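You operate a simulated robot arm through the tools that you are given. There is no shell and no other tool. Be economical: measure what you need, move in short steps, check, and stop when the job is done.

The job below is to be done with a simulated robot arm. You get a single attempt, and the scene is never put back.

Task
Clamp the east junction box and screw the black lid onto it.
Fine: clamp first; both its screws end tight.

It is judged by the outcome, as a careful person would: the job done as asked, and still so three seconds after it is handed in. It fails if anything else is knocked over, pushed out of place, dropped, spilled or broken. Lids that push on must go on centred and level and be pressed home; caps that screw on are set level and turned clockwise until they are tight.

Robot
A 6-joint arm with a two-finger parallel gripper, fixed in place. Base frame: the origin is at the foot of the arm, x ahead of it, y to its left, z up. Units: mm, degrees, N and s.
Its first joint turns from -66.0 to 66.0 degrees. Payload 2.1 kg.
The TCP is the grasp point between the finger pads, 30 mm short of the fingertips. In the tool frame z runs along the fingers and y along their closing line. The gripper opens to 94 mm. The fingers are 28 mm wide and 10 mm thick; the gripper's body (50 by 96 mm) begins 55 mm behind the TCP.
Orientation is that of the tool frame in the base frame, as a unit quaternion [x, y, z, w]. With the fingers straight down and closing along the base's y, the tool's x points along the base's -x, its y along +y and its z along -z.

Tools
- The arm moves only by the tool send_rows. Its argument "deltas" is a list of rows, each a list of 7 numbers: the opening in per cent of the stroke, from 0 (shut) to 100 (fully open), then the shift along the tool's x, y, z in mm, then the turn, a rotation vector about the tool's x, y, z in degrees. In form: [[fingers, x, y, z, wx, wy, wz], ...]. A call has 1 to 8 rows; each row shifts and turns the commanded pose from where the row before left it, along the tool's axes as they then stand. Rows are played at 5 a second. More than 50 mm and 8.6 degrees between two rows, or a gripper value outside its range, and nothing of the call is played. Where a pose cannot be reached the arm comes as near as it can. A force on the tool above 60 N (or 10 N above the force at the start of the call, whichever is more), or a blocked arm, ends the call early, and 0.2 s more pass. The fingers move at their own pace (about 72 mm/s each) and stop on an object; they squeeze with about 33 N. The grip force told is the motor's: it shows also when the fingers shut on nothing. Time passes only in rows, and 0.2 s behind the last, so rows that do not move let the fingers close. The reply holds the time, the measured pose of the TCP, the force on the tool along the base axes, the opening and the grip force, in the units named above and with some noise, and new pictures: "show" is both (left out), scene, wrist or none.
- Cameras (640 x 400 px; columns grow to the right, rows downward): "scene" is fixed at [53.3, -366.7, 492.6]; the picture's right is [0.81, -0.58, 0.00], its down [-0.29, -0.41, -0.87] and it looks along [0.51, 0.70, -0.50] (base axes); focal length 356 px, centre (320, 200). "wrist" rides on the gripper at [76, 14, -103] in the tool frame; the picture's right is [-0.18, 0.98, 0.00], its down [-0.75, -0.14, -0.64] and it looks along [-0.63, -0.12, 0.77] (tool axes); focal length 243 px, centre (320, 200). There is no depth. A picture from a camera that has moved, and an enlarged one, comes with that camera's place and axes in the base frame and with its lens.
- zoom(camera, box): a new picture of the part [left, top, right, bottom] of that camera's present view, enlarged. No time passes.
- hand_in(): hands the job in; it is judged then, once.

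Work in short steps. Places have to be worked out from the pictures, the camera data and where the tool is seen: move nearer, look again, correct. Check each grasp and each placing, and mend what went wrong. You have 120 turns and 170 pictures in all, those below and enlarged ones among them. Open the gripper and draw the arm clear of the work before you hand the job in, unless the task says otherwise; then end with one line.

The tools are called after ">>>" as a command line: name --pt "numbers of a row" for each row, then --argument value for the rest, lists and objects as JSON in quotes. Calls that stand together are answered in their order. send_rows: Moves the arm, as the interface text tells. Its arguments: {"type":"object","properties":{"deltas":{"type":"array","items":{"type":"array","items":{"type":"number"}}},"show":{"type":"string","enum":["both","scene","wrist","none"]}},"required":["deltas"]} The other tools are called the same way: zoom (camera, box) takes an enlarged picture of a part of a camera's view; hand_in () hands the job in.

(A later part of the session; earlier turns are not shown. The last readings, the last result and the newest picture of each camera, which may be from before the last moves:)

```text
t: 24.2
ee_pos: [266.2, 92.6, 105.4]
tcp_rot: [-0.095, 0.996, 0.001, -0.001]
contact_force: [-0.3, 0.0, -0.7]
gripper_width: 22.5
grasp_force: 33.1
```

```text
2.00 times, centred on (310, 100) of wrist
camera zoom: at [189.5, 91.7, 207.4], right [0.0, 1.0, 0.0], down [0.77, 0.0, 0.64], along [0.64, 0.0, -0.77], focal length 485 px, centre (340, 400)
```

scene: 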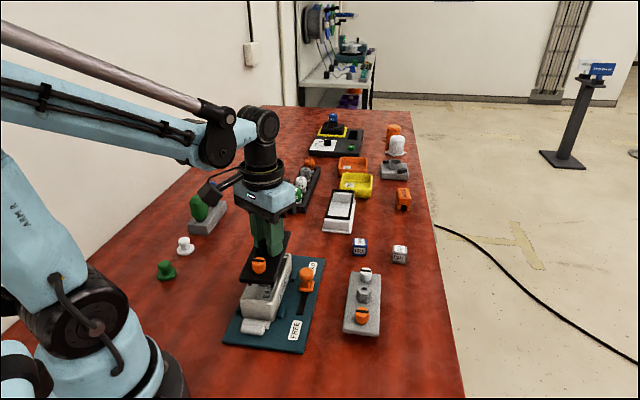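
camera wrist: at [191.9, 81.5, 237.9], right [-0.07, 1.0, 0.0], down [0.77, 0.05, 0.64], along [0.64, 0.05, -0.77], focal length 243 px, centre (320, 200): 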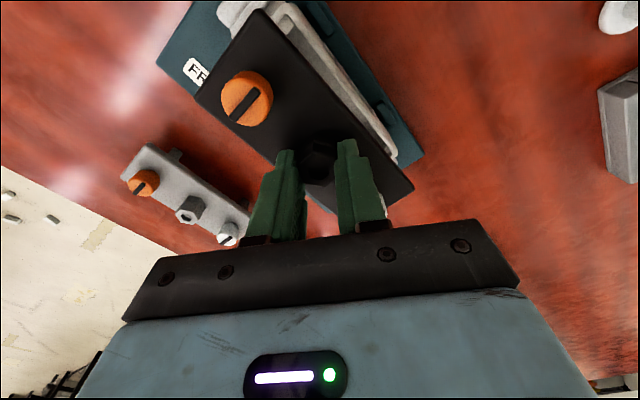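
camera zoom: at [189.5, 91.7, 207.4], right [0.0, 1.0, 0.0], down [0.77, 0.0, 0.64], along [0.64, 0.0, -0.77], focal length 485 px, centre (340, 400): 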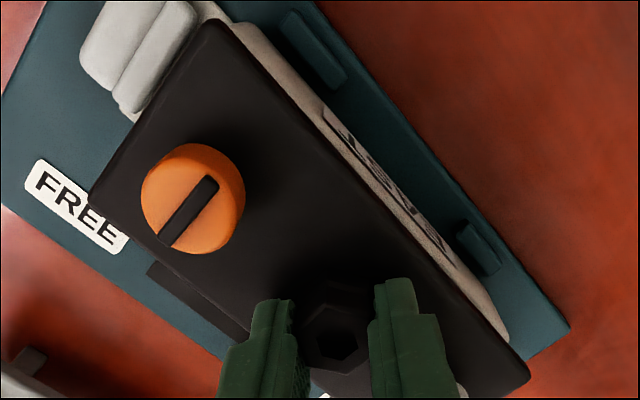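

Lid needs ~2.3 mm toward (+x,-y). Apply and lower 6 mm, watch force.

>>> send_rows --pt "0 -0.8 -2.2 0 0 0 0" --pt "0 0 0 2 0 0 0" --pt "0 0 0 2 0 0 0" --pt "0 0 0 2 0 0 0" --pt "0 0 0 0 0 0 0" --show "none"

>>> zoom --camera "scene" --box '[230, 250, 330, 330]'

>>> zoom --camera "wrist" --box '[160, 0, 460, 200]'

```text
t: 25.4
ee_pos: [267.7, 89.5, 100.3]
tcp_rot: [-0.095, 0.996, 0.001, -0.001]
contact_force: [-0.3, -0.3, -1.3]
gripper_width: 22.5
grasp_force: 33.5
```

```text
5.00 times, centred on (280, 290) of scene
camera zoom: at [53.3, -366.7, 492.6], right [0.81, -0.58, 0.0], down [-0.29, -0.41, -0.87], along [0.51, 0.7, -0.5], focal length 1782 px, centre (520, -250)
```

zoom: 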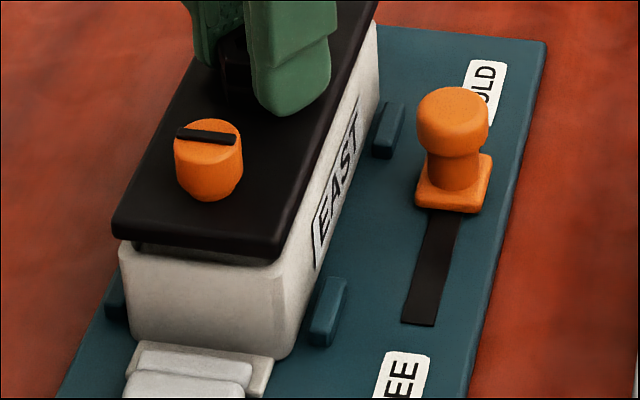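

```text
2.00 times, centred on (310, 100) of wrist
camera zoom: at [190.3, 89.4, 200.9], right [0.0, 1.0, 0.0], down [0.77, 0.0, 0.64], along [0.64, 0.0, -0.77], focal length 485 px, centre (340, 400)
```

zoom: 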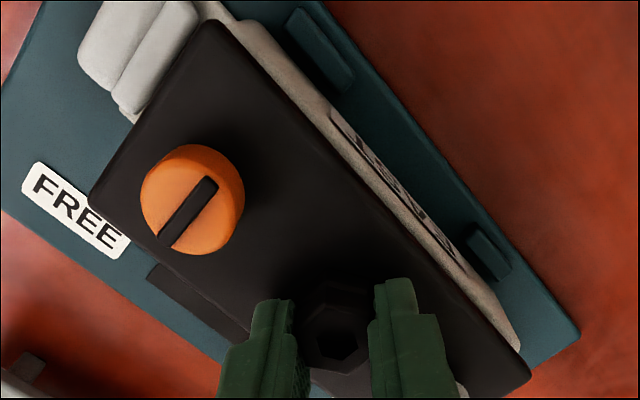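

Nearly at the rim, no contact yet. Nudge 1.5 mm in +x and continue down in 2 mm steps.

>>> send_rows --pt "0 -1.4 -0.4 0 0 0 0" --pt "0 0 0 2 0 0 0" --pt "0 0 0 2 0 0 0" --pt "0 0 0 0 0 0 0" --show "none"

>>> zoom --camera "scene" --box '[240, 260, 310, 310]'

```text
t: 26.4
ee_pos: [270.4, 89.4, 96.5]
tcp_rot: [-0.095, 0.995, 0.001, -0.001]
contact_force: [-0.2, 1.4, -1.1]
gripper_width: 22.2
grasp_force: 32.9
```

```text
8.00 times, centred on (275, 285) of scene
camera zoom: at [53.3, -366.7, 492.6], right [0.81, -0.58, 0.0], down [-0.29, -0.41, -0.87], along [0.51, 0.7, -0.5], focal length 2850 px, centre (680, -480)
```

zoom: 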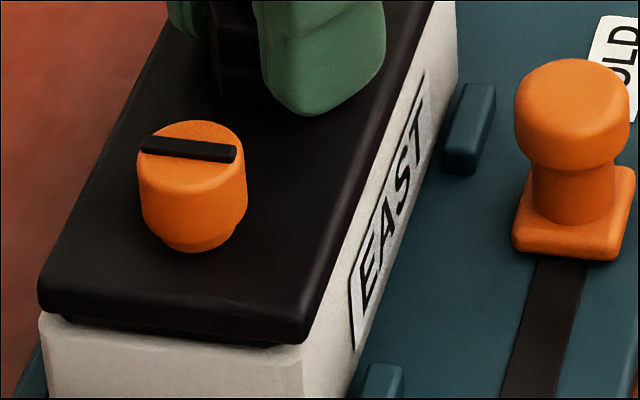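

Very well aligned now, with a small gap left. Continue down to contact.

>>> send_rows --pt "0 0 0 2 0 0 0" --pt "0 0 0 2 0 0 0" --pt "0 0 0 0 0 0 0" --show "none"

>>> zoom --camera "scene" --box '[240, 260, 310, 310]'

>>> zoom --camera "wrist" --box '[160, 0, 460, 200]'

```text
t: 27.2
ee_pos: [269.6, 89.3, 90.9]
tcp_rot: [-0.095, 0.996, 0.001, -0.001]
contact_force: [-0.6, 0.5, -0.9]
gripper_width: 22.4
grasp_force: 32.8
```

```text
8.00 times, centred on (275, 285) of scene
camera zoom: at [53.3, -366.7, 492.6], right [0.81, -0.58, 0.0], down [-0.29, -0.41, -0.87], along [0.51, 0.7, -0.5], focal length 2850 px, centre (680, -480)
```

zoom: 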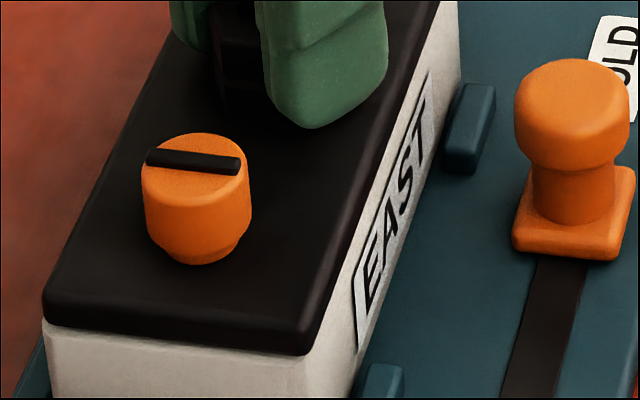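

```text
2.00 times, centred on (310, 100) of wrist
camera zoom: at [192.7, 89.5, 193.3], right [0.0, 1.0, 0.0], down [0.77, 0.0, 0.64], along [0.64, 0.0, -0.77], focal length 485 px, centre (340, 400)
```

zoom: 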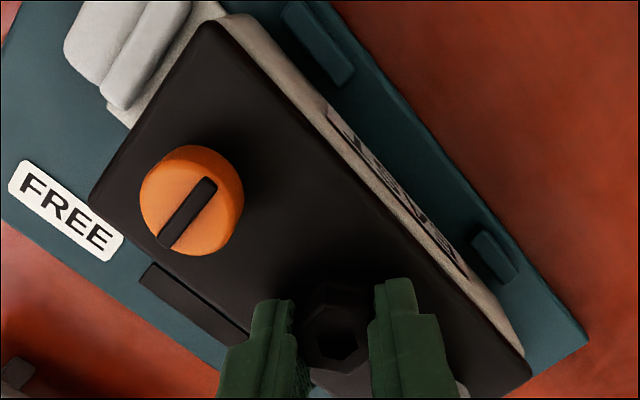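

No force yet and the gap is nearly closed. One-millimetre steps to contact.

>>> send_rows --pt "0 0 0 1 0 0 0" --pt "0 0 0 1 0 0 0" --pt "0 0 0 0 0 0 0" --show "none"

>>> zoom --camera "scene" --box '[240, 260, 310, 310]'

```text
t: 28.0
ee_pos: [270.2, 90.5, 89.7]
tcp_rot: [-0.096, 0.995, 0.0, -0.002]
contact_force: [-4.7, -4.9, 43.6]
gripper_width: 22.6
grasp_force: 33.3
```

```text
8.00 times, centred on (275, 285) of scene
camera zoom: at [53.1, -366.7, 492.6], right [0.81, -0.58, 0.0], down [-0.29, -0.41, -0.87], along [0.51, 0.7, -0.5], focal length 2850 px, centre (680, -480)
```

zoom: 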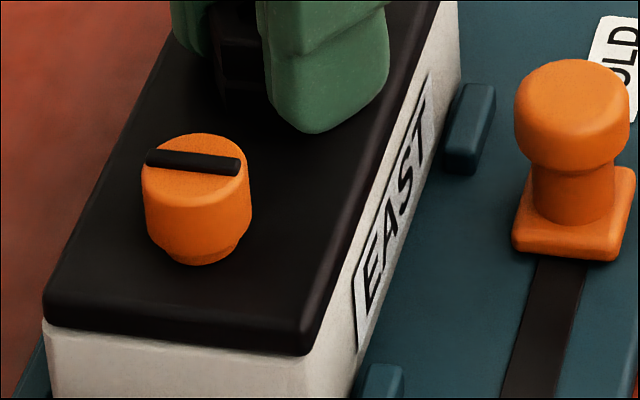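

Contact at 44 N with the lid flush on the rim. Ease off, release and rise to look.

>>> send_rows --pt "0 0 0 -1 0 0 0" --pt "40 0 0 0 0 0 0" --pt "40 0 0 0 0 0 0" --pt "40 0 0 -40 0 0 0" --pt "40 0 0 -40 0 0 0" --pt "40 0 0 -30 0 0 0"

>>> zoom --camera "scene" --box '[230, 230, 330, 310]'

>>> zoom --camera "wrist" --box '[160, 0, 460, 200]'

```text
t: 29.4
ee_pos: [266.6, 89.6, 200.8]
tcp_rot: [-0.095, 0.995, 0.001, -0.001]
contact_force: [-0.5, -0.6, -0.2]
gripper_width: 37.7
grasp_force: 0.0
camera wrist: at [191.1, 89.8, 302.6], right [0.0, 1.0, 0.0], down [0.77, 0.0, 0.64], along [0.64, 0.0, -0.77], focal length 243 px, centre (320, 200)
```

scene: 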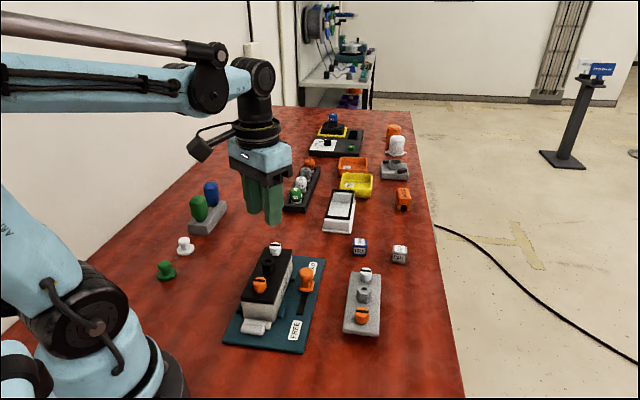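
wrist: 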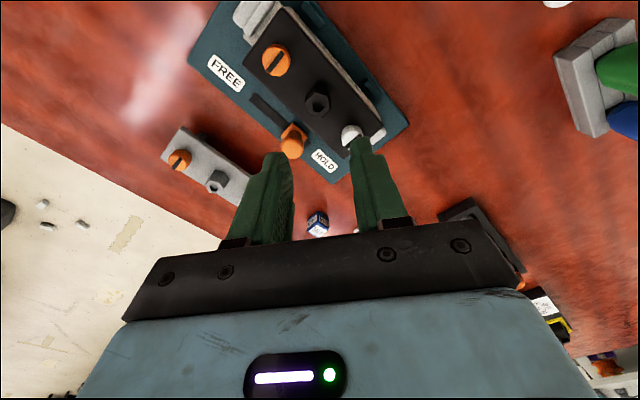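

```text
5.00 times, centred on (280, 270) of scene
camera zoom: at [53.3, -366.7, 492.6], right [0.81, -0.58, 0.0], down [-0.29, -0.41, -0.87], along [0.51, 0.7, -0.5], focal length 1782 px, centre (520, -150)
```

zoom: 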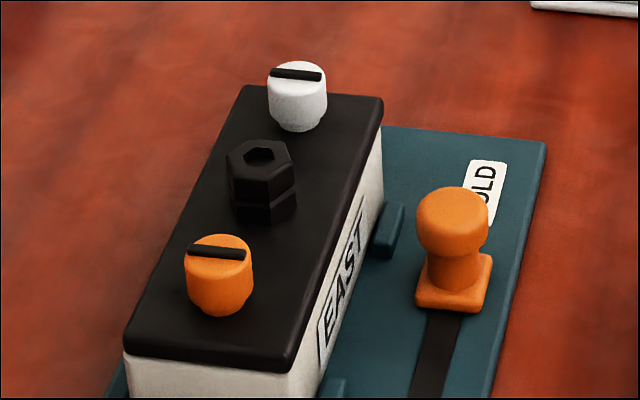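

```text
2.00 times, centred on (310, 100) of wrist
camera zoom: at [191.1, 89.8, 302.6], right [0.0, 1.0, 0.0], down [0.77, 0.0, 0.64], along [0.64, 0.0, -0.77], focal length 485 px, centre (340, 400)
```

zoom: 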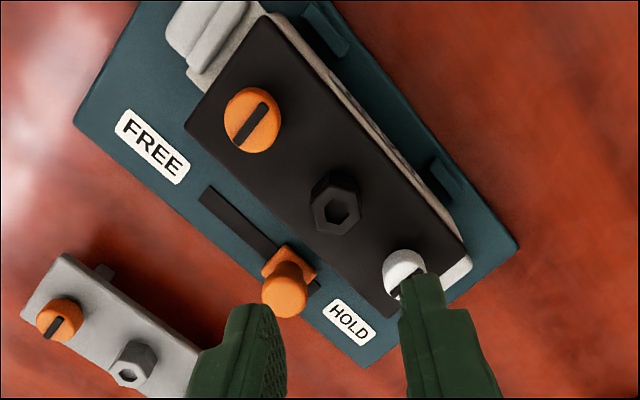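

Lid is seated flush. Orange screw head ≈ (232, 55.5), white ≈ (301.5, 126), tops near z 80. Move over the orange and pre-turn counter-clockwise 60° so there's room for clockwise turning.

>>> send_rows --pt "40 41 -28 0 0 0 0" --pt "40 0 0 0 0 0 -8.5" --pt "40 0 0 0 0 0 -8.5" --pt "40 0 0 0 0 0 -8.5" --pt "40 0 0 0 0 0 -8.5" --pt "40 0 0 0 0 0 -8.5" --pt "40 0 0 0 0 0 -8.5" --pt "40 0 0 50 0 0 0"

>>> zoom --camera "wrist" --box '[220, 30, 420, 180]'

```text
t: 31.2
ee_pos: [233.8, 51.9, 153.8]
tcp_rot: [-0.514, 0.858, 0.002, 0.0]
contact_force: [0.0, 1.1, -0.3]
gripper_width: 37.7
grasp_force: 0.0
camera wrist: at [185.2, -7.6, 254.9], right [-0.78, 0.62, 0.0], down [0.48, 0.6, 0.64], along [0.4, 0.5, -0.77], focal length 243 px, centre (320, 200)
```

scene: 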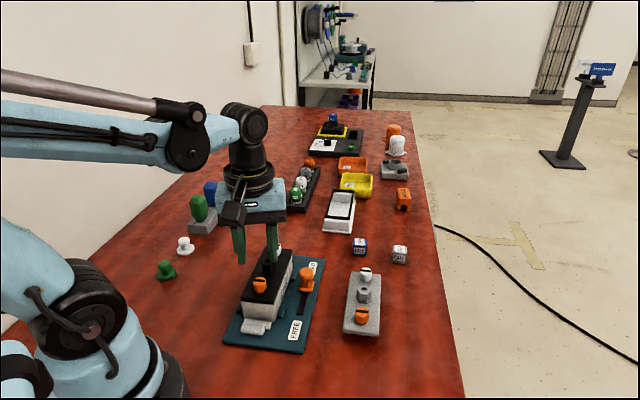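
wrist: 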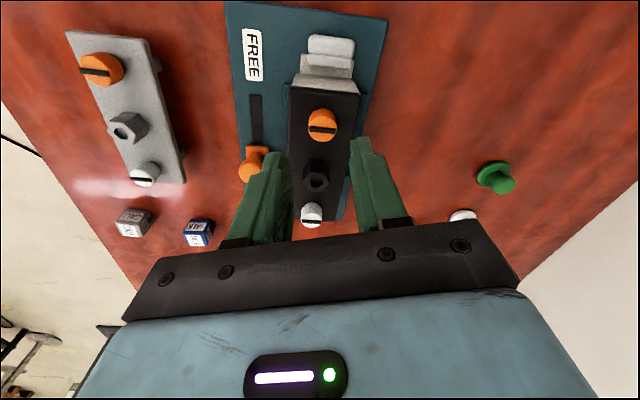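

```text
2.67 times, centred on (320, 105) of wrist
camera zoom: at [185.2, -7.6, 254.9], right [-0.78, 0.62, 0.0], down [0.48, 0.6, 0.64], along [0.4, 0.5, -0.77], focal length 647 px, centre (320, 453)
```

zoom: 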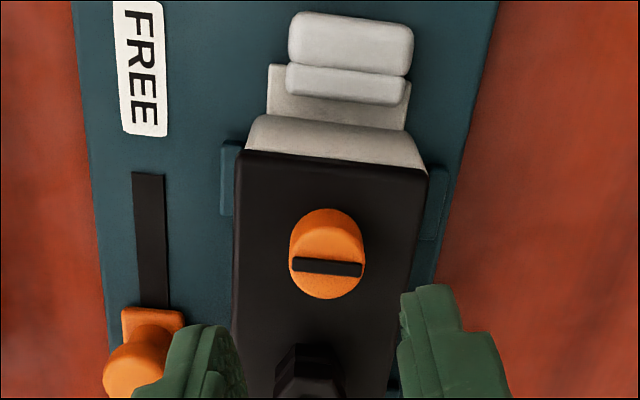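

Good view. Orange head at ≈(231.3, 54.7): shift 2.7 mm along tool y, lower to TCP z≈112 and check.

>>> send_rows --pt "40 -0.7 2.7 20 0 0 0" --pt "40 0 0 20 0 0 0" --pt "40 0 0 0 0 0 0" --show "wrist"

>>> zoom --camera "wrist" --box '[220, 60, 420, 210]'

```text
t: 32.0
ee_pos: [232.5, 56.7, 111.4]
tcp_rot: [-0.515, 0.857, 0.001, -0.001]
contact_force: [-0.3, -0.4, 0.9]
gripper_width: 37.5
grasp_force: 0.1
camera wrist: at [185.2, -4.2, 213.4], right [-0.78, 0.63, 0.0], down [0.48, 0.6, 0.64], along [0.4, 0.5, -0.77], focal length 243 px, centre (320, 200)
```

wrist: 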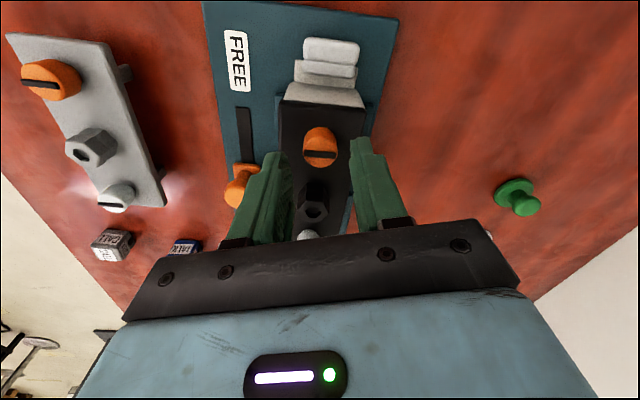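

```text
2.67 times, centred on (320, 135) of wrist
camera zoom: at [185.2, -4.2, 213.4], right [-0.78, 0.63, 0.0], down [0.48, 0.6, 0.64], along [0.4, 0.5, -0.77], focal length 647 px, centre (320, 373)
```

zoom: 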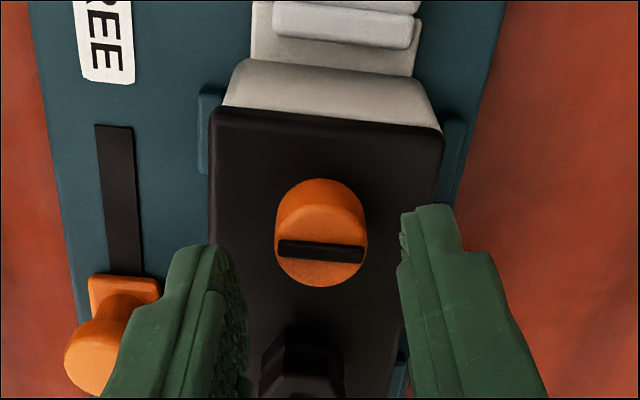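

Head is about 2.5 mm toward the camera. Correct, lower to TCP z≈92.5 (fingertips ~5 mm above plate) and grip.

>>> send_rows --pt "40 2.5 0.8 10 0 0 0" --pt "40 0 0 9 0 0 0" --pt "40 0 0 0 0 0 0" --pt "0 0 0 0 0 0 0" --pt "0 0 0 0 0 0 0" --pt "0 0 0 0 0 0 0" --show "wrist"

>>> zoom --camera "wrist" --box '[220, 60, 420, 210]'

>>> zoom --camera "scene" --box '[230, 250, 330, 330]'

```text
t: 33.4
ee_pos: [230.4, 55.4, 92.7]
tcp_rot: [-0.514, 0.858, 0.002, -0.001]
contact_force: [0.1, -0.4, 0.2]
gripper_width: 20.1
grasp_force: 32.8
camera wrist: at [182.9, -5.4, 193.9], right [-0.78, 0.63, 0.0], down [0.48, 0.6, 0.64], along [0.4, 0.5, -0.77], focal length 243 px, centre (320, 200)
```

wrist: 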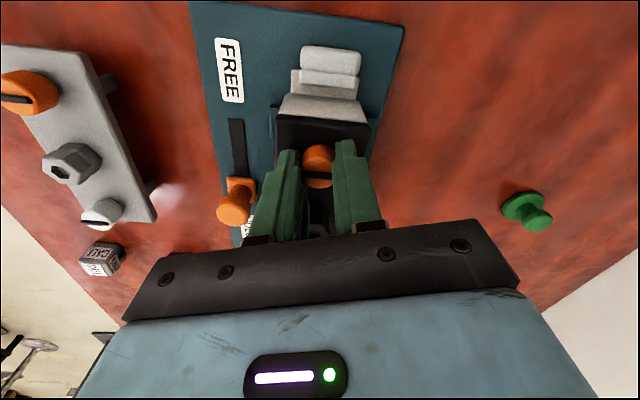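

```text
2.67 times, centred on (320, 135) of wrist
camera zoom: at [182.9, -5.4, 193.9], right [-0.78, 0.63, 0.0], down [0.48, 0.6, 0.64], along [0.4, 0.5, -0.77], focal length 647 px, centre (320, 373)
```

zoom: 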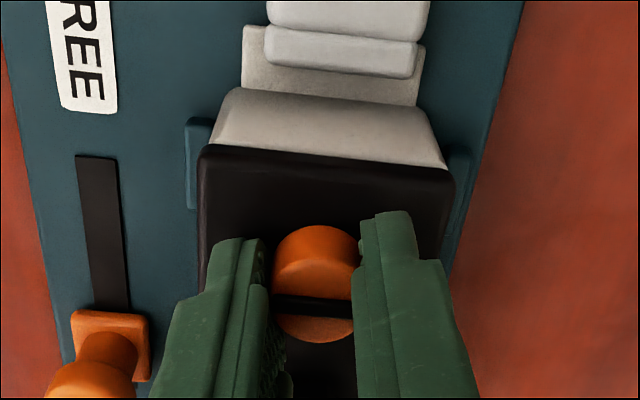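

```text
5.00 times, centred on (280, 290) of scene
camera zoom: at [53.3, -366.7, 492.6], right [0.81, -0.58, 0.0], down [-0.29, -0.41, -0.87], along [0.51, 0.7, -0.5], focal length 1782 px, centre (520, -250)
```

zoom: 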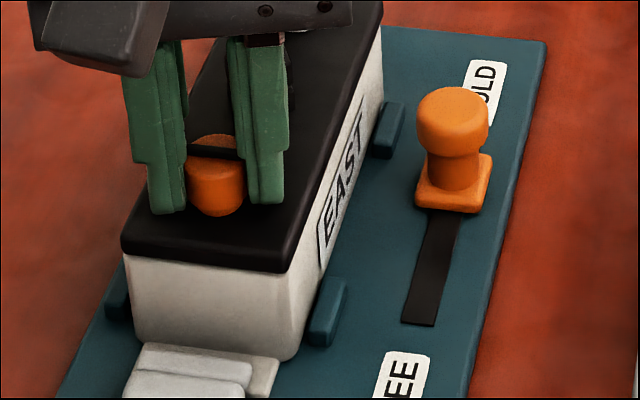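

Gripped (20 mm). Turning clockwise 60° and watching.

>>> send_rows --pt "0 0 0 0 0 0 8" --pt "0 0 0 0 0 0 8" --pt "0 0 0 0 0 0 8" --pt "0 0 0 0 0 0 8" --pt "0 0 0 0 0 0 8" --pt "0 0 0 0 0 0 8" --pt "0 0 0 0 0 0 8" --pt "0 0 0 0 0 0 8" --show "wrist"

>>> zoom --camera "scene" --box '[230, 250, 330, 330]'

```text
t: 35.2
ee_pos: [231.8, 52.6, 93.4]
tcp_rot: [0.021, 1.0, 0.001, -0.001]
contact_force: [0.4, 0.0, -0.1]
gripper_width: 20.3
grasp_force: 33.1
camera wrist: at [156.4, 71.7, 194.6], right [0.22, 0.97, 0.0], down [0.75, -0.17, 0.64], along [0.62, -0.14, -0.77], focal length 243 px, centre (320, 200)
```

wrist: 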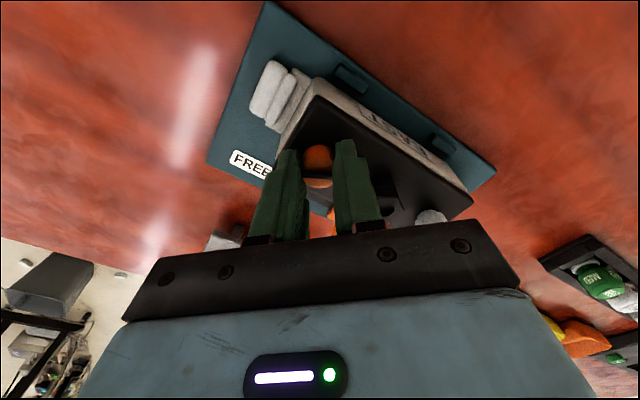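

```text
5.00 times, centred on (280, 290) of scene
camera zoom: at [53.3, -366.7, 492.6], right [0.81, -0.58, 0.0], down [-0.29, -0.41, -0.87], along [0.51, 0.7, -0.5], focal length 1782 px, centre (520, -250)
```

zoom: 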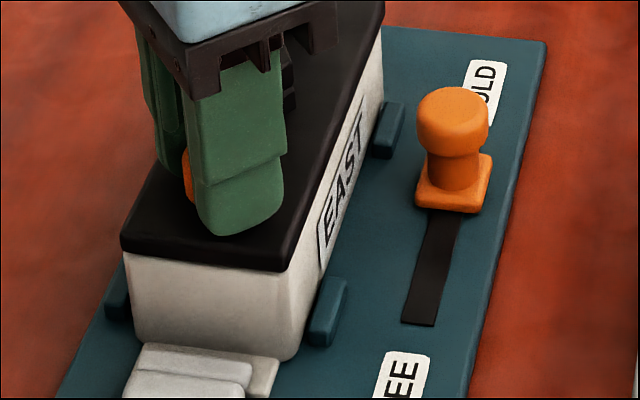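

The slot turned with the fingers, no resistance yet. Continue 64°.

>>> send_rows --pt "0 0 0 0 0 0 8" --pt "0 0 0 0 0 0 8" --pt "0 0 0 0 0 0 8" --pt "0 0 0 0 0 0 8" --pt "0 0 0 0 0 0 8" --pt "0 0 0 0 0 0 8" --pt "0 0 0 0 0 0 8" --pt "0 0 0 0 0 0 8" --show "wrist"

>>> zoom --camera "wrist" --box '[220, 60, 420, 210]'

```text
t: 37.0
ee_pos: [229.2, 55.0, 91.7]
tcp_rot: [0.546, 0.838, 0.0, -0.002]
contact_force: [-2.7, 0.8, 0.7]
gripper_width: 20.4
grasp_force: 33.2
camera wrist: at [213.1, 130.0, 193.5], right [0.97, 0.23, 0.0], down [0.18, -0.75, 0.64], along [0.14, -0.62, -0.77], focal length 243 px, centre (320, 200)
```

wrist: 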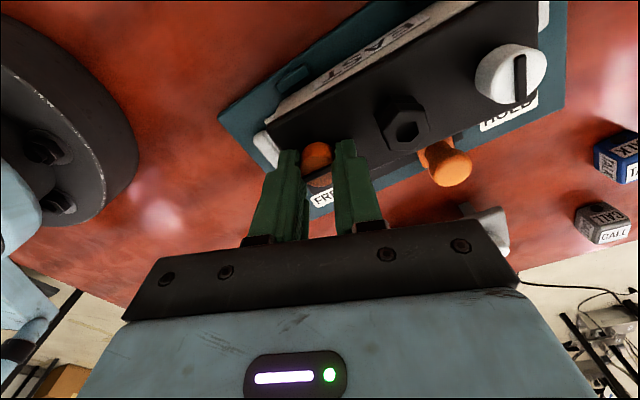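

```text
2.67 times, centred on (320, 135) of wrist
camera zoom: at [213.1, 130.0, 193.5], right [0.97, 0.23, 0.0], down [0.18, -0.75, 0.64], along [0.14, -0.62, -0.77], focal length 647 px, centre (320, 373)
```

zoom: 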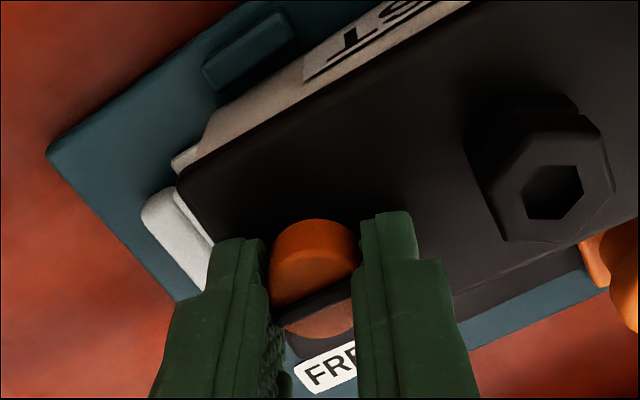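

The slot now lags the fingers by ~25°, meaning resistance has built up. Turn a little more to see whether it is tight or slipping.

>>> send_rows --pt "0 0 0 0 0 0 7" --pt "0 0 0 0 0 0 7" --pt "0 0 0 0 0 0 7" --show "none"

>>> zoom --camera "wrist" --box '[220, 60, 420, 210]'

>>> zoom --camera "scene" --box '[230, 250, 330, 330]'

```text
t: 37.8
ee_pos: [231.9, 54.3, 91.3]
tcp_rot: [0.69, 0.724, -0.002, -0.002]
contact_force: [-10.6, -10.9, 5.3]
gripper_width: 20.6
grasp_force: 33.1
```

```text
2.67 times, centred on (320, 135) of wrist
camera zoom: at [242.9, 131.1, 192.3], right [0.99, -0.14, 0.0], down [-0.1, -0.76, 0.64], along [-0.09, -0.64, -0.77], focal length 647 px, centre (320, 373)
```

zoom: 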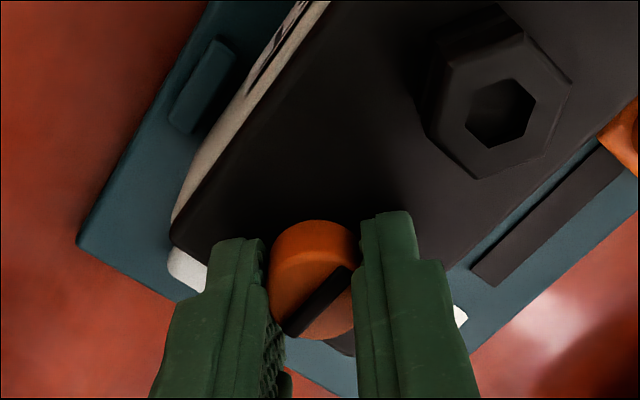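

```text
5.00 times, centred on (280, 290) of scene
camera zoom: at [53.2, -366.7, 492.6], right [0.81, -0.58, 0.0], down [-0.29, -0.41, -0.87], along [0.51, 0.7, -0.5], focal length 1782 px, centre (520, -250)
```

zoom: 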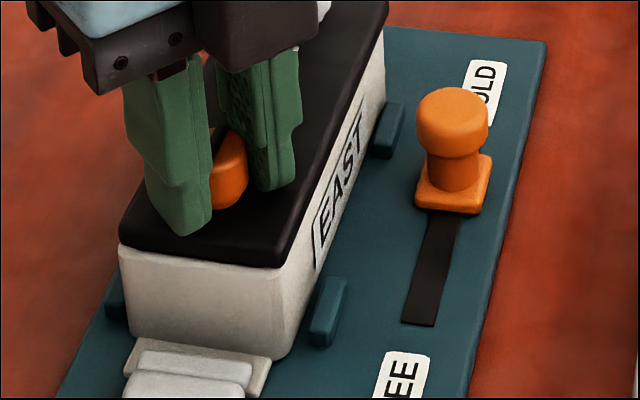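

The screw stopped at about 105° and the fingers now just slip, so it's tight or nearly; the lid seems nudged slightly in yaw. Release and look.

>>> send_rows --pt "40 0 0 0 0 0 0" --pt "40 0 0 0 0 0 0" --pt "40 0 0 -40 0 0 0" --pt "40 0 0 -40 0 0 0" --pt "40 0 0 -30 0 0 -8" --show "wrist"

>>> zoom --camera "scene" --box '[230, 230, 330, 310]'

>>> zoom --camera "wrist" --box '[220, 0, 480, 180]'

```text
t: 39.0
ee_pos: [232.0, 56.5, 201.1]
tcp_rot: [0.636, 0.772, 0.0, -0.001]
contact_force: [-0.2, 0.2, 0.5]
gripper_width: 37.8
grasp_force: 0.1
camera wrist: at [232.5, 133.3, 302.3], right [1.0, 0.01, 0.0], down [0.01, -0.77, 0.64], along [0.0, -0.64, -0.77], focal length 243 px, centre (320, 200)
```

wrist: 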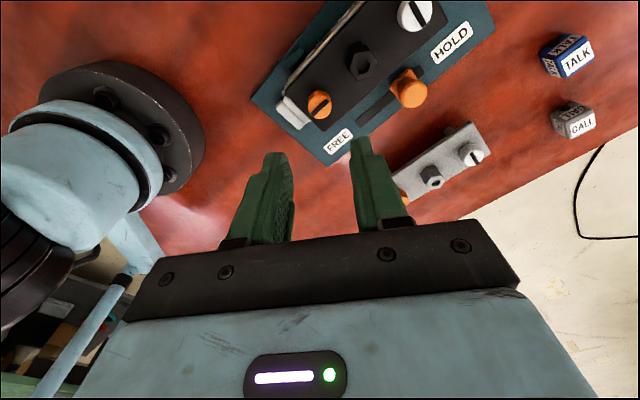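

```text
5.00 times, centred on (280, 270) of scene
camera zoom: at [53.3, -366.7, 492.6], right [0.81, -0.58, 0.0], down [-0.29, -0.41, -0.87], along [0.51, 0.7, -0.5], focal length 1782 px, centre (520, -150)
```

zoom: 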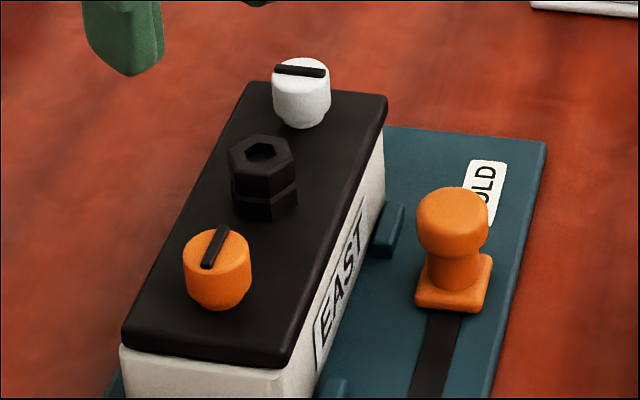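

```text
2.22 times, centred on (350, 90) of wrist
camera zoom: at [232.5, 133.3, 302.3], right [1.0, 0.01, 0.0], down [0.01, -0.77, 0.64], along [0.0, -0.64, -0.77], focal length 539 px, centre (253, 444)
```

zoom: 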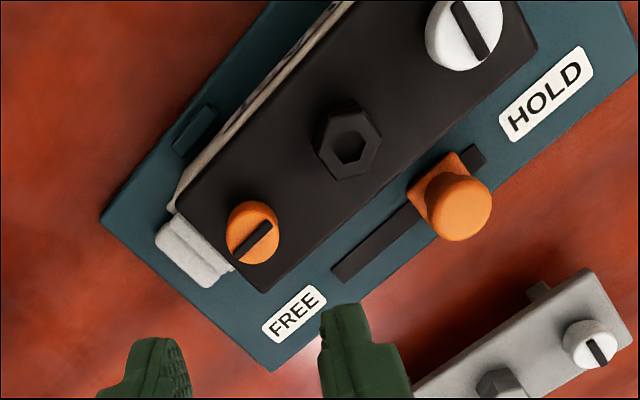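

>>> zoom --camera "scene" --box '[250, 280, 310, 320]'

>>> zoom --camera "scene" --box '[270, 235, 330, 275]'

```text
10.00 times, centred on (280, 300) of scene
camera zoom: at [53.3, -366.7, 492.6], right [0.81, -0.58, 0.0], down [-0.29, -0.41, -0.87], along [0.51, 0.7, -0.5], focal length 3563 px, centre (720, -800)
```

zoom: 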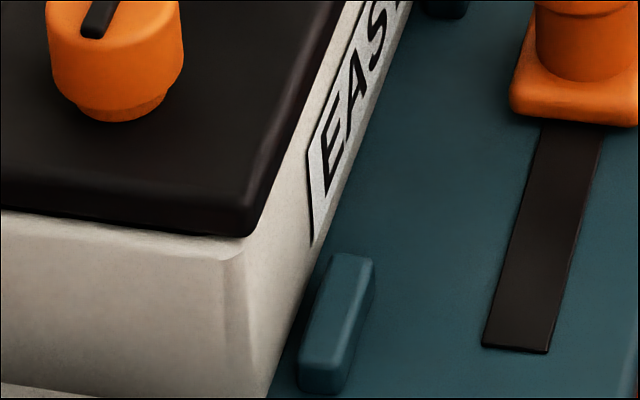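

```text
10.00 times, centred on (300, 255) of scene
camera zoom: at [53.3, -366.7, 492.6], right [0.81, -0.58, 0.0], down [-0.29, -0.41, -0.87], along [0.51, 0.7, -0.5], focal length 3563 px, centre (520, -350)
```

zoom: 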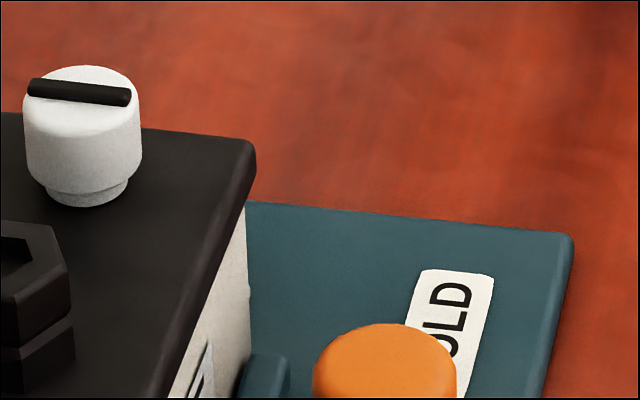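

The lid is flat but slid ~2.8 mm along its length (my grip axis was off the screw axis). I'll regrip the nut and slide it back to centre; moving over the nut with fingers aligned to flats along the lid's length.

>>> send_rows --pt "40 14.6 20.5 0 0 0 0" --pt "40 14.6 20.5 0 0 0 0" --pt "40 0 0 0 0 0 -7.2" --pt "40 0 0 0 0 0 -7.2" --pt "40 0 0 0 0 0 -7.2" --pt "40 0 0 0 0 0 -7.1" --pt "40 0 0 40 0 0 0" --pt "40 0 0 40 0 0 0" --show "none"

>>> zoom --camera "wrist" --box '[200, 40, 440, 220]'

```text
t: 40.8
ee_pos: [266.2, 92.0, 120.6]
tcp_rot: [0.425, 0.905, 0.0, -0.002]
contact_force: [-0.4, -0.4, 0.6]
gripper_width: 37.7
grasp_force: 0.0
```

```text
2.22 times, centred on (320, 130) of wrist
camera zoom: at [228.3, 159.8, 221.7], right [0.87, 0.48, 0.0], down [0.37, -0.67, 0.64], along [0.31, -0.56, -0.77], focal length 539 px, centre (320, 356)
```

zoom: 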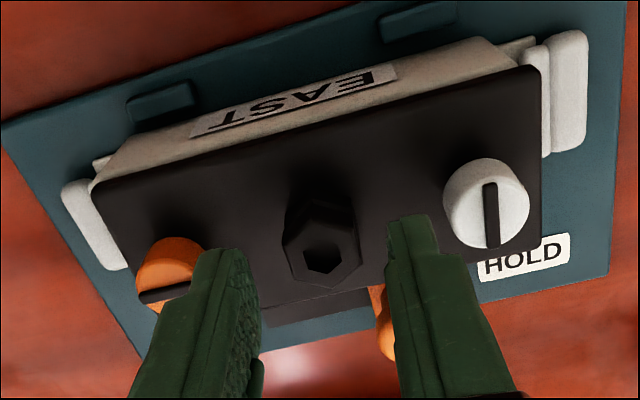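

Nut centred between the fingers. Lower to TCP z≈92 and close.

>>> send_rows --pt "40 0 0 14 0 0 0" --pt "40 0 0 14 0 0 0" --pt "40 0 0 0 0 0 0" --pt "0 0 0 0 0 0 0" --pt "0 0 0 0 0 0 0" --pt "0 0 0 0 0 0 0" --show "none"

>>> zoom --camera "wrist" --box '[200, 40, 440, 220]'

>>> zoom --camera "scene" --box '[230, 250, 330, 330]'

```text
t: 42.2
ee_pos: [265.8, 90.8, 93.6]
tcp_rot: [0.426, 0.905, 0.0, -0.002]
contact_force: [-0.2, -0.2, -0.7]
gripper_width: 23.0
grasp_force: 32.7
```

```text
2.22 times, centred on (320, 130) of wrist
camera zoom: at [228.7, 159.5, 195.7], right [0.87, 0.48, 0.0], down [0.37, -0.67, 0.64], along [0.31, -0.56, -0.77], focal length 539 px, centre (320, 356)
```

zoom: 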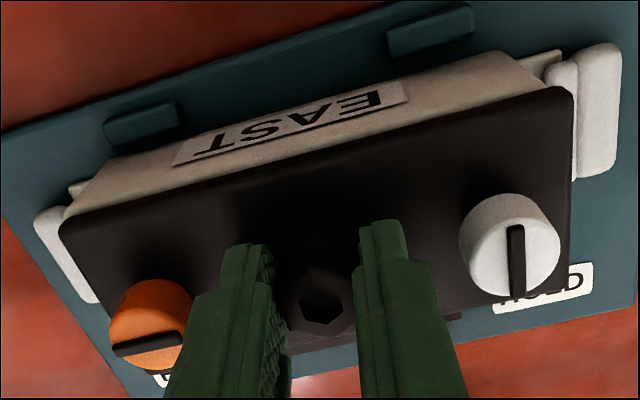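

```text
5.00 times, centred on (280, 290) of scene
camera zoom: at [53.3, -366.7, 492.6], right [0.81, -0.58, 0.0], down [-0.29, -0.41, -0.87], along [0.51, 0.7, -0.5], focal length 1782 px, centre (520, -250)
```

zoom: 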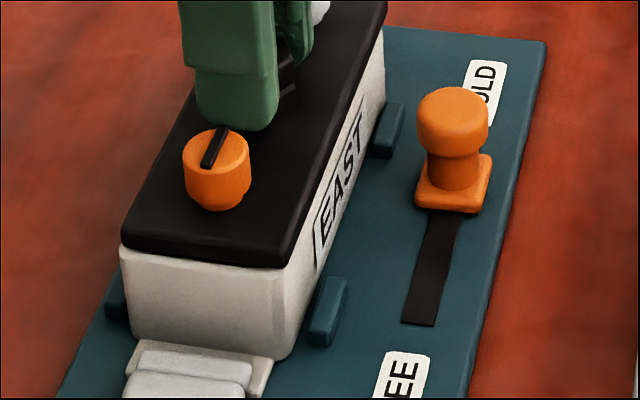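

Sliding the lid back 2.5 mm along its length.

>>> send_rows --pt "0 0 -1.5 0 0 0 0" --pt "0 0 -1.2 0 0 0 0" --pt "0 0 0 0 0 0 0" --show "none"

>>> zoom --camera "wrist" --box '[200, 40, 440, 220]'

>>> zoom --camera "scene" --box '[250, 280, 310, 320]'

```text
t: 43.0
ee_pos: [264.9, 89.2, 93.6]
tcp_rot: [0.425, 0.905, 0.001, -0.002]
contact_force: [1.9, 1.2, 7.5]
gripper_width: 23.2
grasp_force: 32.8
```

```text
2.22 times, centred on (320, 130) of wrist
camera zoom: at [226.5, 157.6, 195.5], right [0.88, 0.48, 0.0], down [0.37, -0.67, 0.64], along [0.31, -0.56, -0.77], focal length 539 px, centre (320, 356)
```

zoom: 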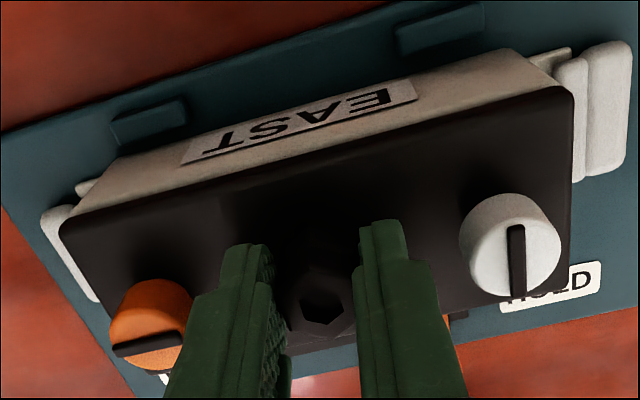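

```text
10.00 times, centred on (280, 300) of scene
camera zoom: at [53.2, -366.7, 492.6], right [0.81, -0.58, 0.0], down [-0.29, -0.41, -0.87], along [0.51, 0.7, -0.5], focal length 3563 px, centre (720, -800)
```

zoom: 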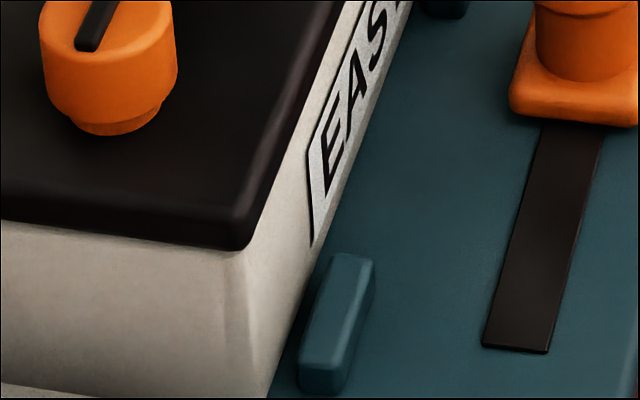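

Lid is flush at the near edge again. Release, rise, and go back over the orange screw, winding back counter-clockwise for a full stroke.

>>> send_rows --pt "40 0 0 0 0 0 0" --pt "40 0 0 0 0 0 0" --pt "40 0 0 -30 0 0 0" --pt "40 0 0 -30 0 0 0" --pt "40 -4.5 -46 0 0 0 0" --pt "40 0 0 0 0 0 -8.5" --pt "40 0 0 0 0 0 -8.5" --pt "40 0 0 0 0 0 -8.5" --show "none"

>>> send_rows --pt "40 0 0 0 0 0 -8.5" --pt "40 0 0 0 0 0 -8.5" --pt "40 0 0 0 0 0 -8.5" --pt "40 0 0 0 0 0 -8.5" --pt "40 0 0 0 0 0 -8.5" --pt "40 0 0 0 0 0 -8.5" --pt "40 0 0 0 0 0 -8.5" --pt "40 0 0 0 0 0 -8.5" --show "none"

>>> send_rows --pt "40 0 0 0 0 0 -8.5" --pt "40 0 0 0 0 0 -8.5" --pt "40 0 0 10 0 0 -8.5" --pt "40 0 0 20 0 0 0" --pt "40 0 0 10 0 0 0" --pt "40 0 0 0 0 0 0" --show "wrist"

>>> zoom --camera "wrist" --box '[220, 60, 420, 210]'

```text
t: 44.8
ee_pos: [230.4, 56.9, 153.0]
tcp_rot: [0.215, 0.977, 0.001, 0.0]
contact_force: [-0.4, -0.4, 0.2]
gripper_width: 37.5
grasp_force: 0.0
```

```text
t: 46.6
ee_pos: [230.5, 56.8, 153.7]
tcp_rot: [-0.369, 0.93, 0.002, 0.0]
contact_force: [0.4, 0.0, -0.2]
gripper_width: 37.8
grasp_force: 0.0
```

```text
t: 48.0
ee_pos: [232.1, 57.4, 112.3]
tcp_rot: [-0.564, 0.826, 0.001, 0.0]
contact_force: [-0.2, -0.4, -0.6]
gripper_width: 37.5
grasp_force: 0.1
camera wrist: at [191.2, -8.3, 213.9], right [-0.85, 0.53, 0.0], down [0.41, 0.65, 0.64], along [0.34, 0.55, -0.77], focal length 243 px, centre (320, 200)
```

wrist: 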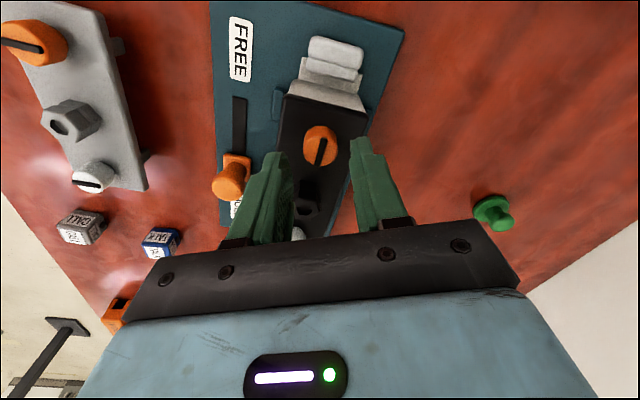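

```text
2.67 times, centred on (320, 135) of wrist
camera zoom: at [191.2, -8.3, 213.9], right [-0.85, 0.53, 0.0], down [0.41, 0.65, 0.64], along [0.34, 0.55, -0.77], focal length 647 px, centre (320, 373)
```

zoom: 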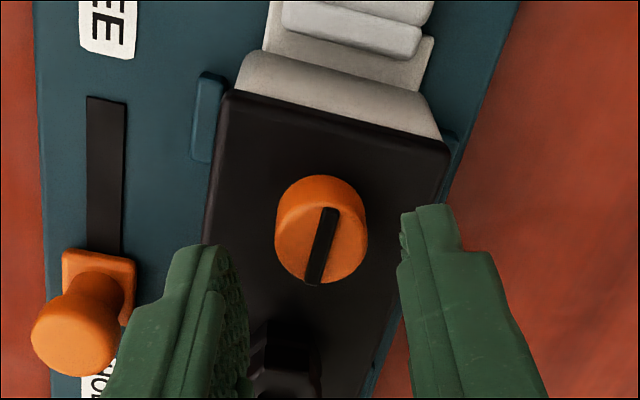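

Same offset view as before; this time I shift 4 mm toward the camera side so the fingers' axis matches the screw's, then grip.

>>> send_rows --pt "40 4.0 0.5 10 0 0 0" --pt "40 0 0 10 0 0 0" --pt "40 0 0 0 0 0 0" --pt "0 0 0 0 0 0 0" --pt "0 0 0 0 0 0 0" --pt "0 0 0 0 0 0 0" --show "none"

>>> zoom --camera "wrist" --box '[220, 60, 420, 210]'

>>> send_rows --pt "0 0 0 0 0 0 8" --pt "0 0 0 0 0 0 8" --pt "0 0 0 0 0 0 8" --pt "0 0 0 0 0 0 8" --pt "0 0 0 0 0 0 8" --show "none"

>>> zoom --camera "wrist" --box '[220, 60, 420, 210]'

```text
t: 49.4
ee_pos: [230.1, 51.1, 92.6]
tcp_rot: [-0.563, 0.826, 0.002, -0.001]
contact_force: [-0.2, -0.5, 0.1]
gripper_width: 20.2
grasp_force: 33.3
```

```text
2.67 times, centred on (320, 135) of wrist
camera zoom: at [188.9, -14.0, 193.7], right [-0.85, 0.53, 0.0], down [0.41, 0.65, 0.64], along [0.34, 0.55, -0.77], focal length 647 px, centre (320, 373)
```

zoom: 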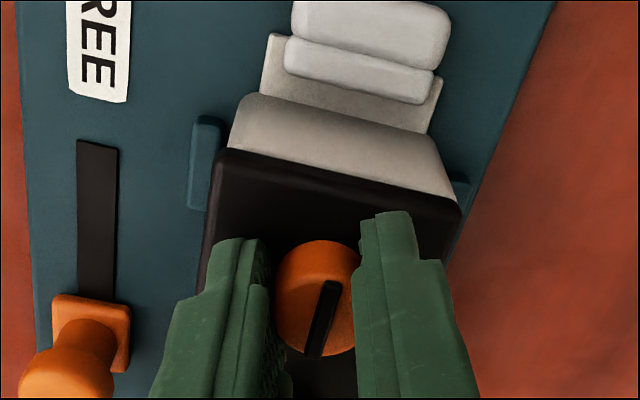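

```text
t: 50.6
ee_pos: [229.6, 53.1, 93.8]
tcp_rot: [-0.247, 0.969, 0.002, 0.0]
contact_force: [-4.3, 3.0, 2.0]
gripper_width: 20.5
grasp_force: 33.5
```

```text
2.67 times, centred on (320, 135) of wrist
camera zoom: at [156.7, 29.3, 195.0], right [-0.31, 0.95, 0.0], down [0.73, 0.23, 0.64], along [0.61, 0.2, -0.77], focal length 647 px, centre (320, 373)
```

zoom: 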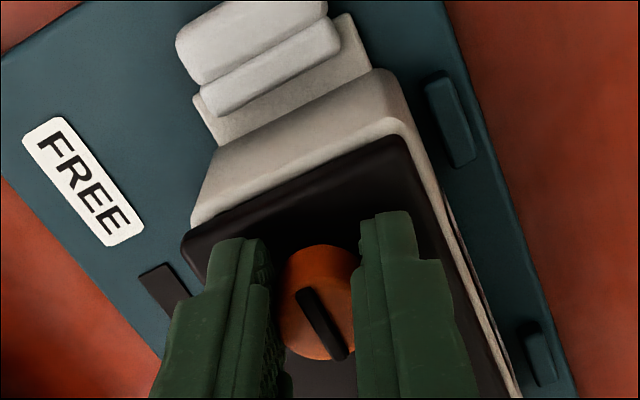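

The slot lags the whole 40° — the orange screw no longer turns, i.e. it's tight. Release, rise and check the lid.

>>> send_rows --pt "40 0 0 0 0 0 0" --pt "40 0 0 0 0 0 0" --pt "40 0 0 -40 0 0 0" --pt "40 0 0 -30 0 0 0" --show "none"

>>> zoom --camera "scene" --box '[230, 230, 330, 310]'

>>> zoom --camera "scene" --box '[250, 280, 310, 320]'

>>> zoom --camera "wrist" --box '[200, 0, 440, 180]'

```text
t: 51.6
ee_pos: [229.8, 52.6, 166.3]
tcp_rot: [-0.247, 0.969, 0.002, -0.001]
contact_force: [-0.9, 0.6, -0.1]
gripper_width: 37.7
grasp_force: 0.0
```

```text
5.00 times, centred on (280, 270) of scene
camera zoom: at [53.3, -366.7, 492.6], right [0.81, -0.58, 0.0], down [-0.29, -0.41, -0.87], along [0.51, 0.7, -0.5], focal length 1782 px, centre (520, -150)
```

zoom: 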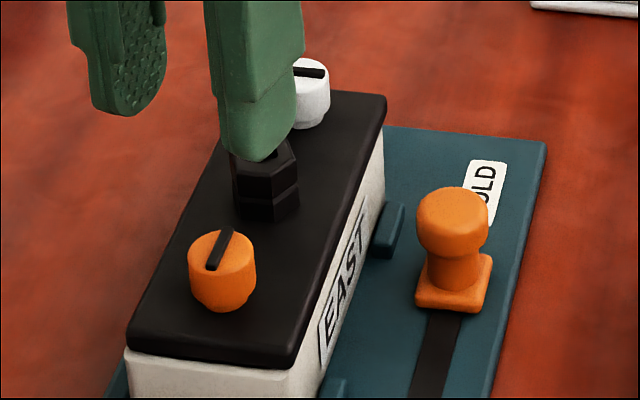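

```text
10.00 times, centred on (280, 300) of scene
camera zoom: at [53.3, -366.7, 492.6], right [0.81, -0.58, 0.0], down [-0.29, -0.41, -0.87], along [0.51, 0.7, -0.5], focal length 3563 px, centre (720, -800)
```

zoom: 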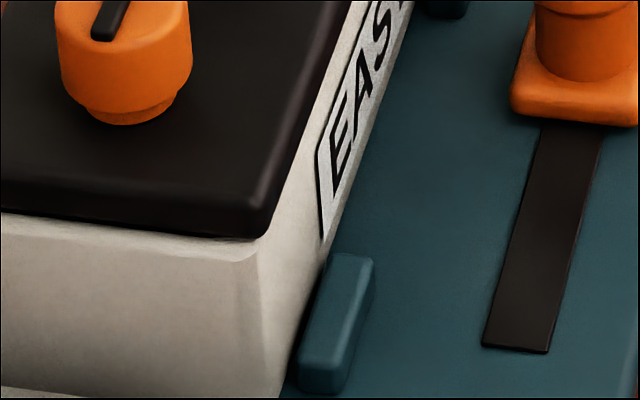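

```text
2.22 times, centred on (320, 90) of wrist
camera zoom: at [155.7, 29.4, 268.3], right [-0.31, 0.95, 0.0], down [0.73, 0.24, 0.64], along [0.61, 0.2, -0.77], focal length 539 px, centre (320, 444)
```

zoom: 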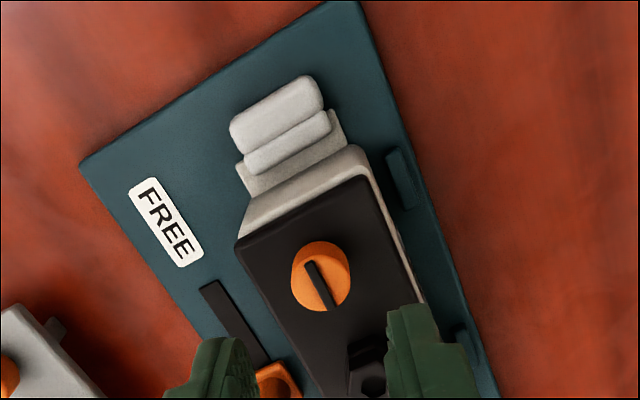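

Orange tight. The box+lid pivoted ~2 mm inside the fixture guides but remain clamped and seated. Now go above the white screw (~(303, 126)).

>>> send_rows --pt "40 -33.2 9.4 0 0 0 0" --pt "40 -33.2 9.4 0 0 0 0" --pt "40 -33.2 9.4 0 0 0 0" --pt "40 0 0 0 0 0 -8.5" --pt "40 0 0 0 0 0 -8.5" --pt "40 0 0 0 0 0 -8.5" --pt "40 0 0 0 0 0 -8.5" --pt "40 0 0 50 0 0 0" --show "wrist"

>>> zoom --camera "wrist" --box '[220, 60, 420, 210]'

>>> zoom --camera "scene" --box '[230, 230, 330, 310]'

```text
t: 53.4
ee_pos: [302.0, 127.1, 115.4]
tcp_rot: [-0.52, 0.854, 0.002, -0.001]
contact_force: [0.2, -0.3, -0.4]
gripper_width: 37.6
grasp_force: 0.1
camera wrist: at [254.9, 66.2, 217.3], right [-0.79, 0.61, 0.0], down [0.47, 0.6, 0.64], along [0.39, 0.51, -0.77], focal length 243 px, centre (320, 200)
```

wrist: 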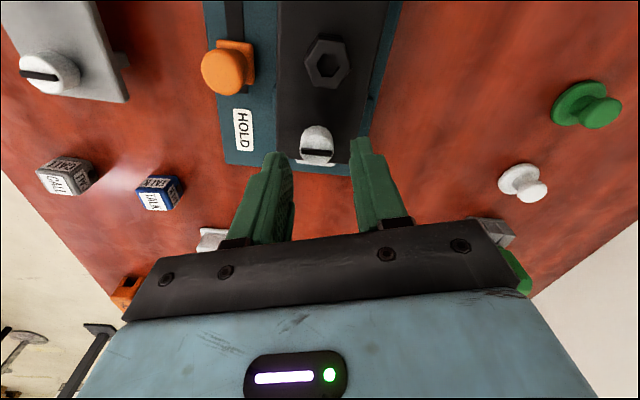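

```text
2.67 times, centred on (320, 135) of wrist
camera zoom: at [254.9, 66.2, 217.3], right [-0.79, 0.61, 0.0], down [0.47, 0.6, 0.64], along [0.39, 0.51, -0.77], focal length 647 px, centre (320, 373)
```

zoom: 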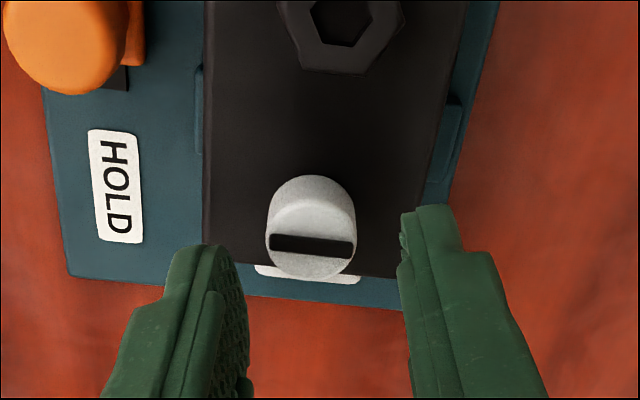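

```text
5.00 times, centred on (280, 270) of scene
camera zoom: at [53.3, -366.7, 492.6], right [0.81, -0.58, 0.0], down [-0.29, -0.41, -0.87], along [0.51, 0.7, -0.5], focal length 1782 px, centre (520, -150)
```

zoom: 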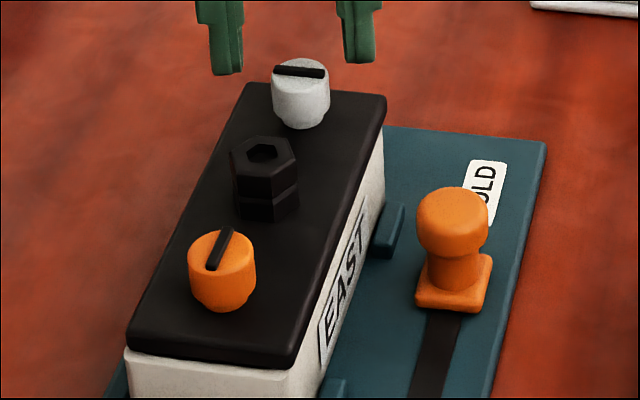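

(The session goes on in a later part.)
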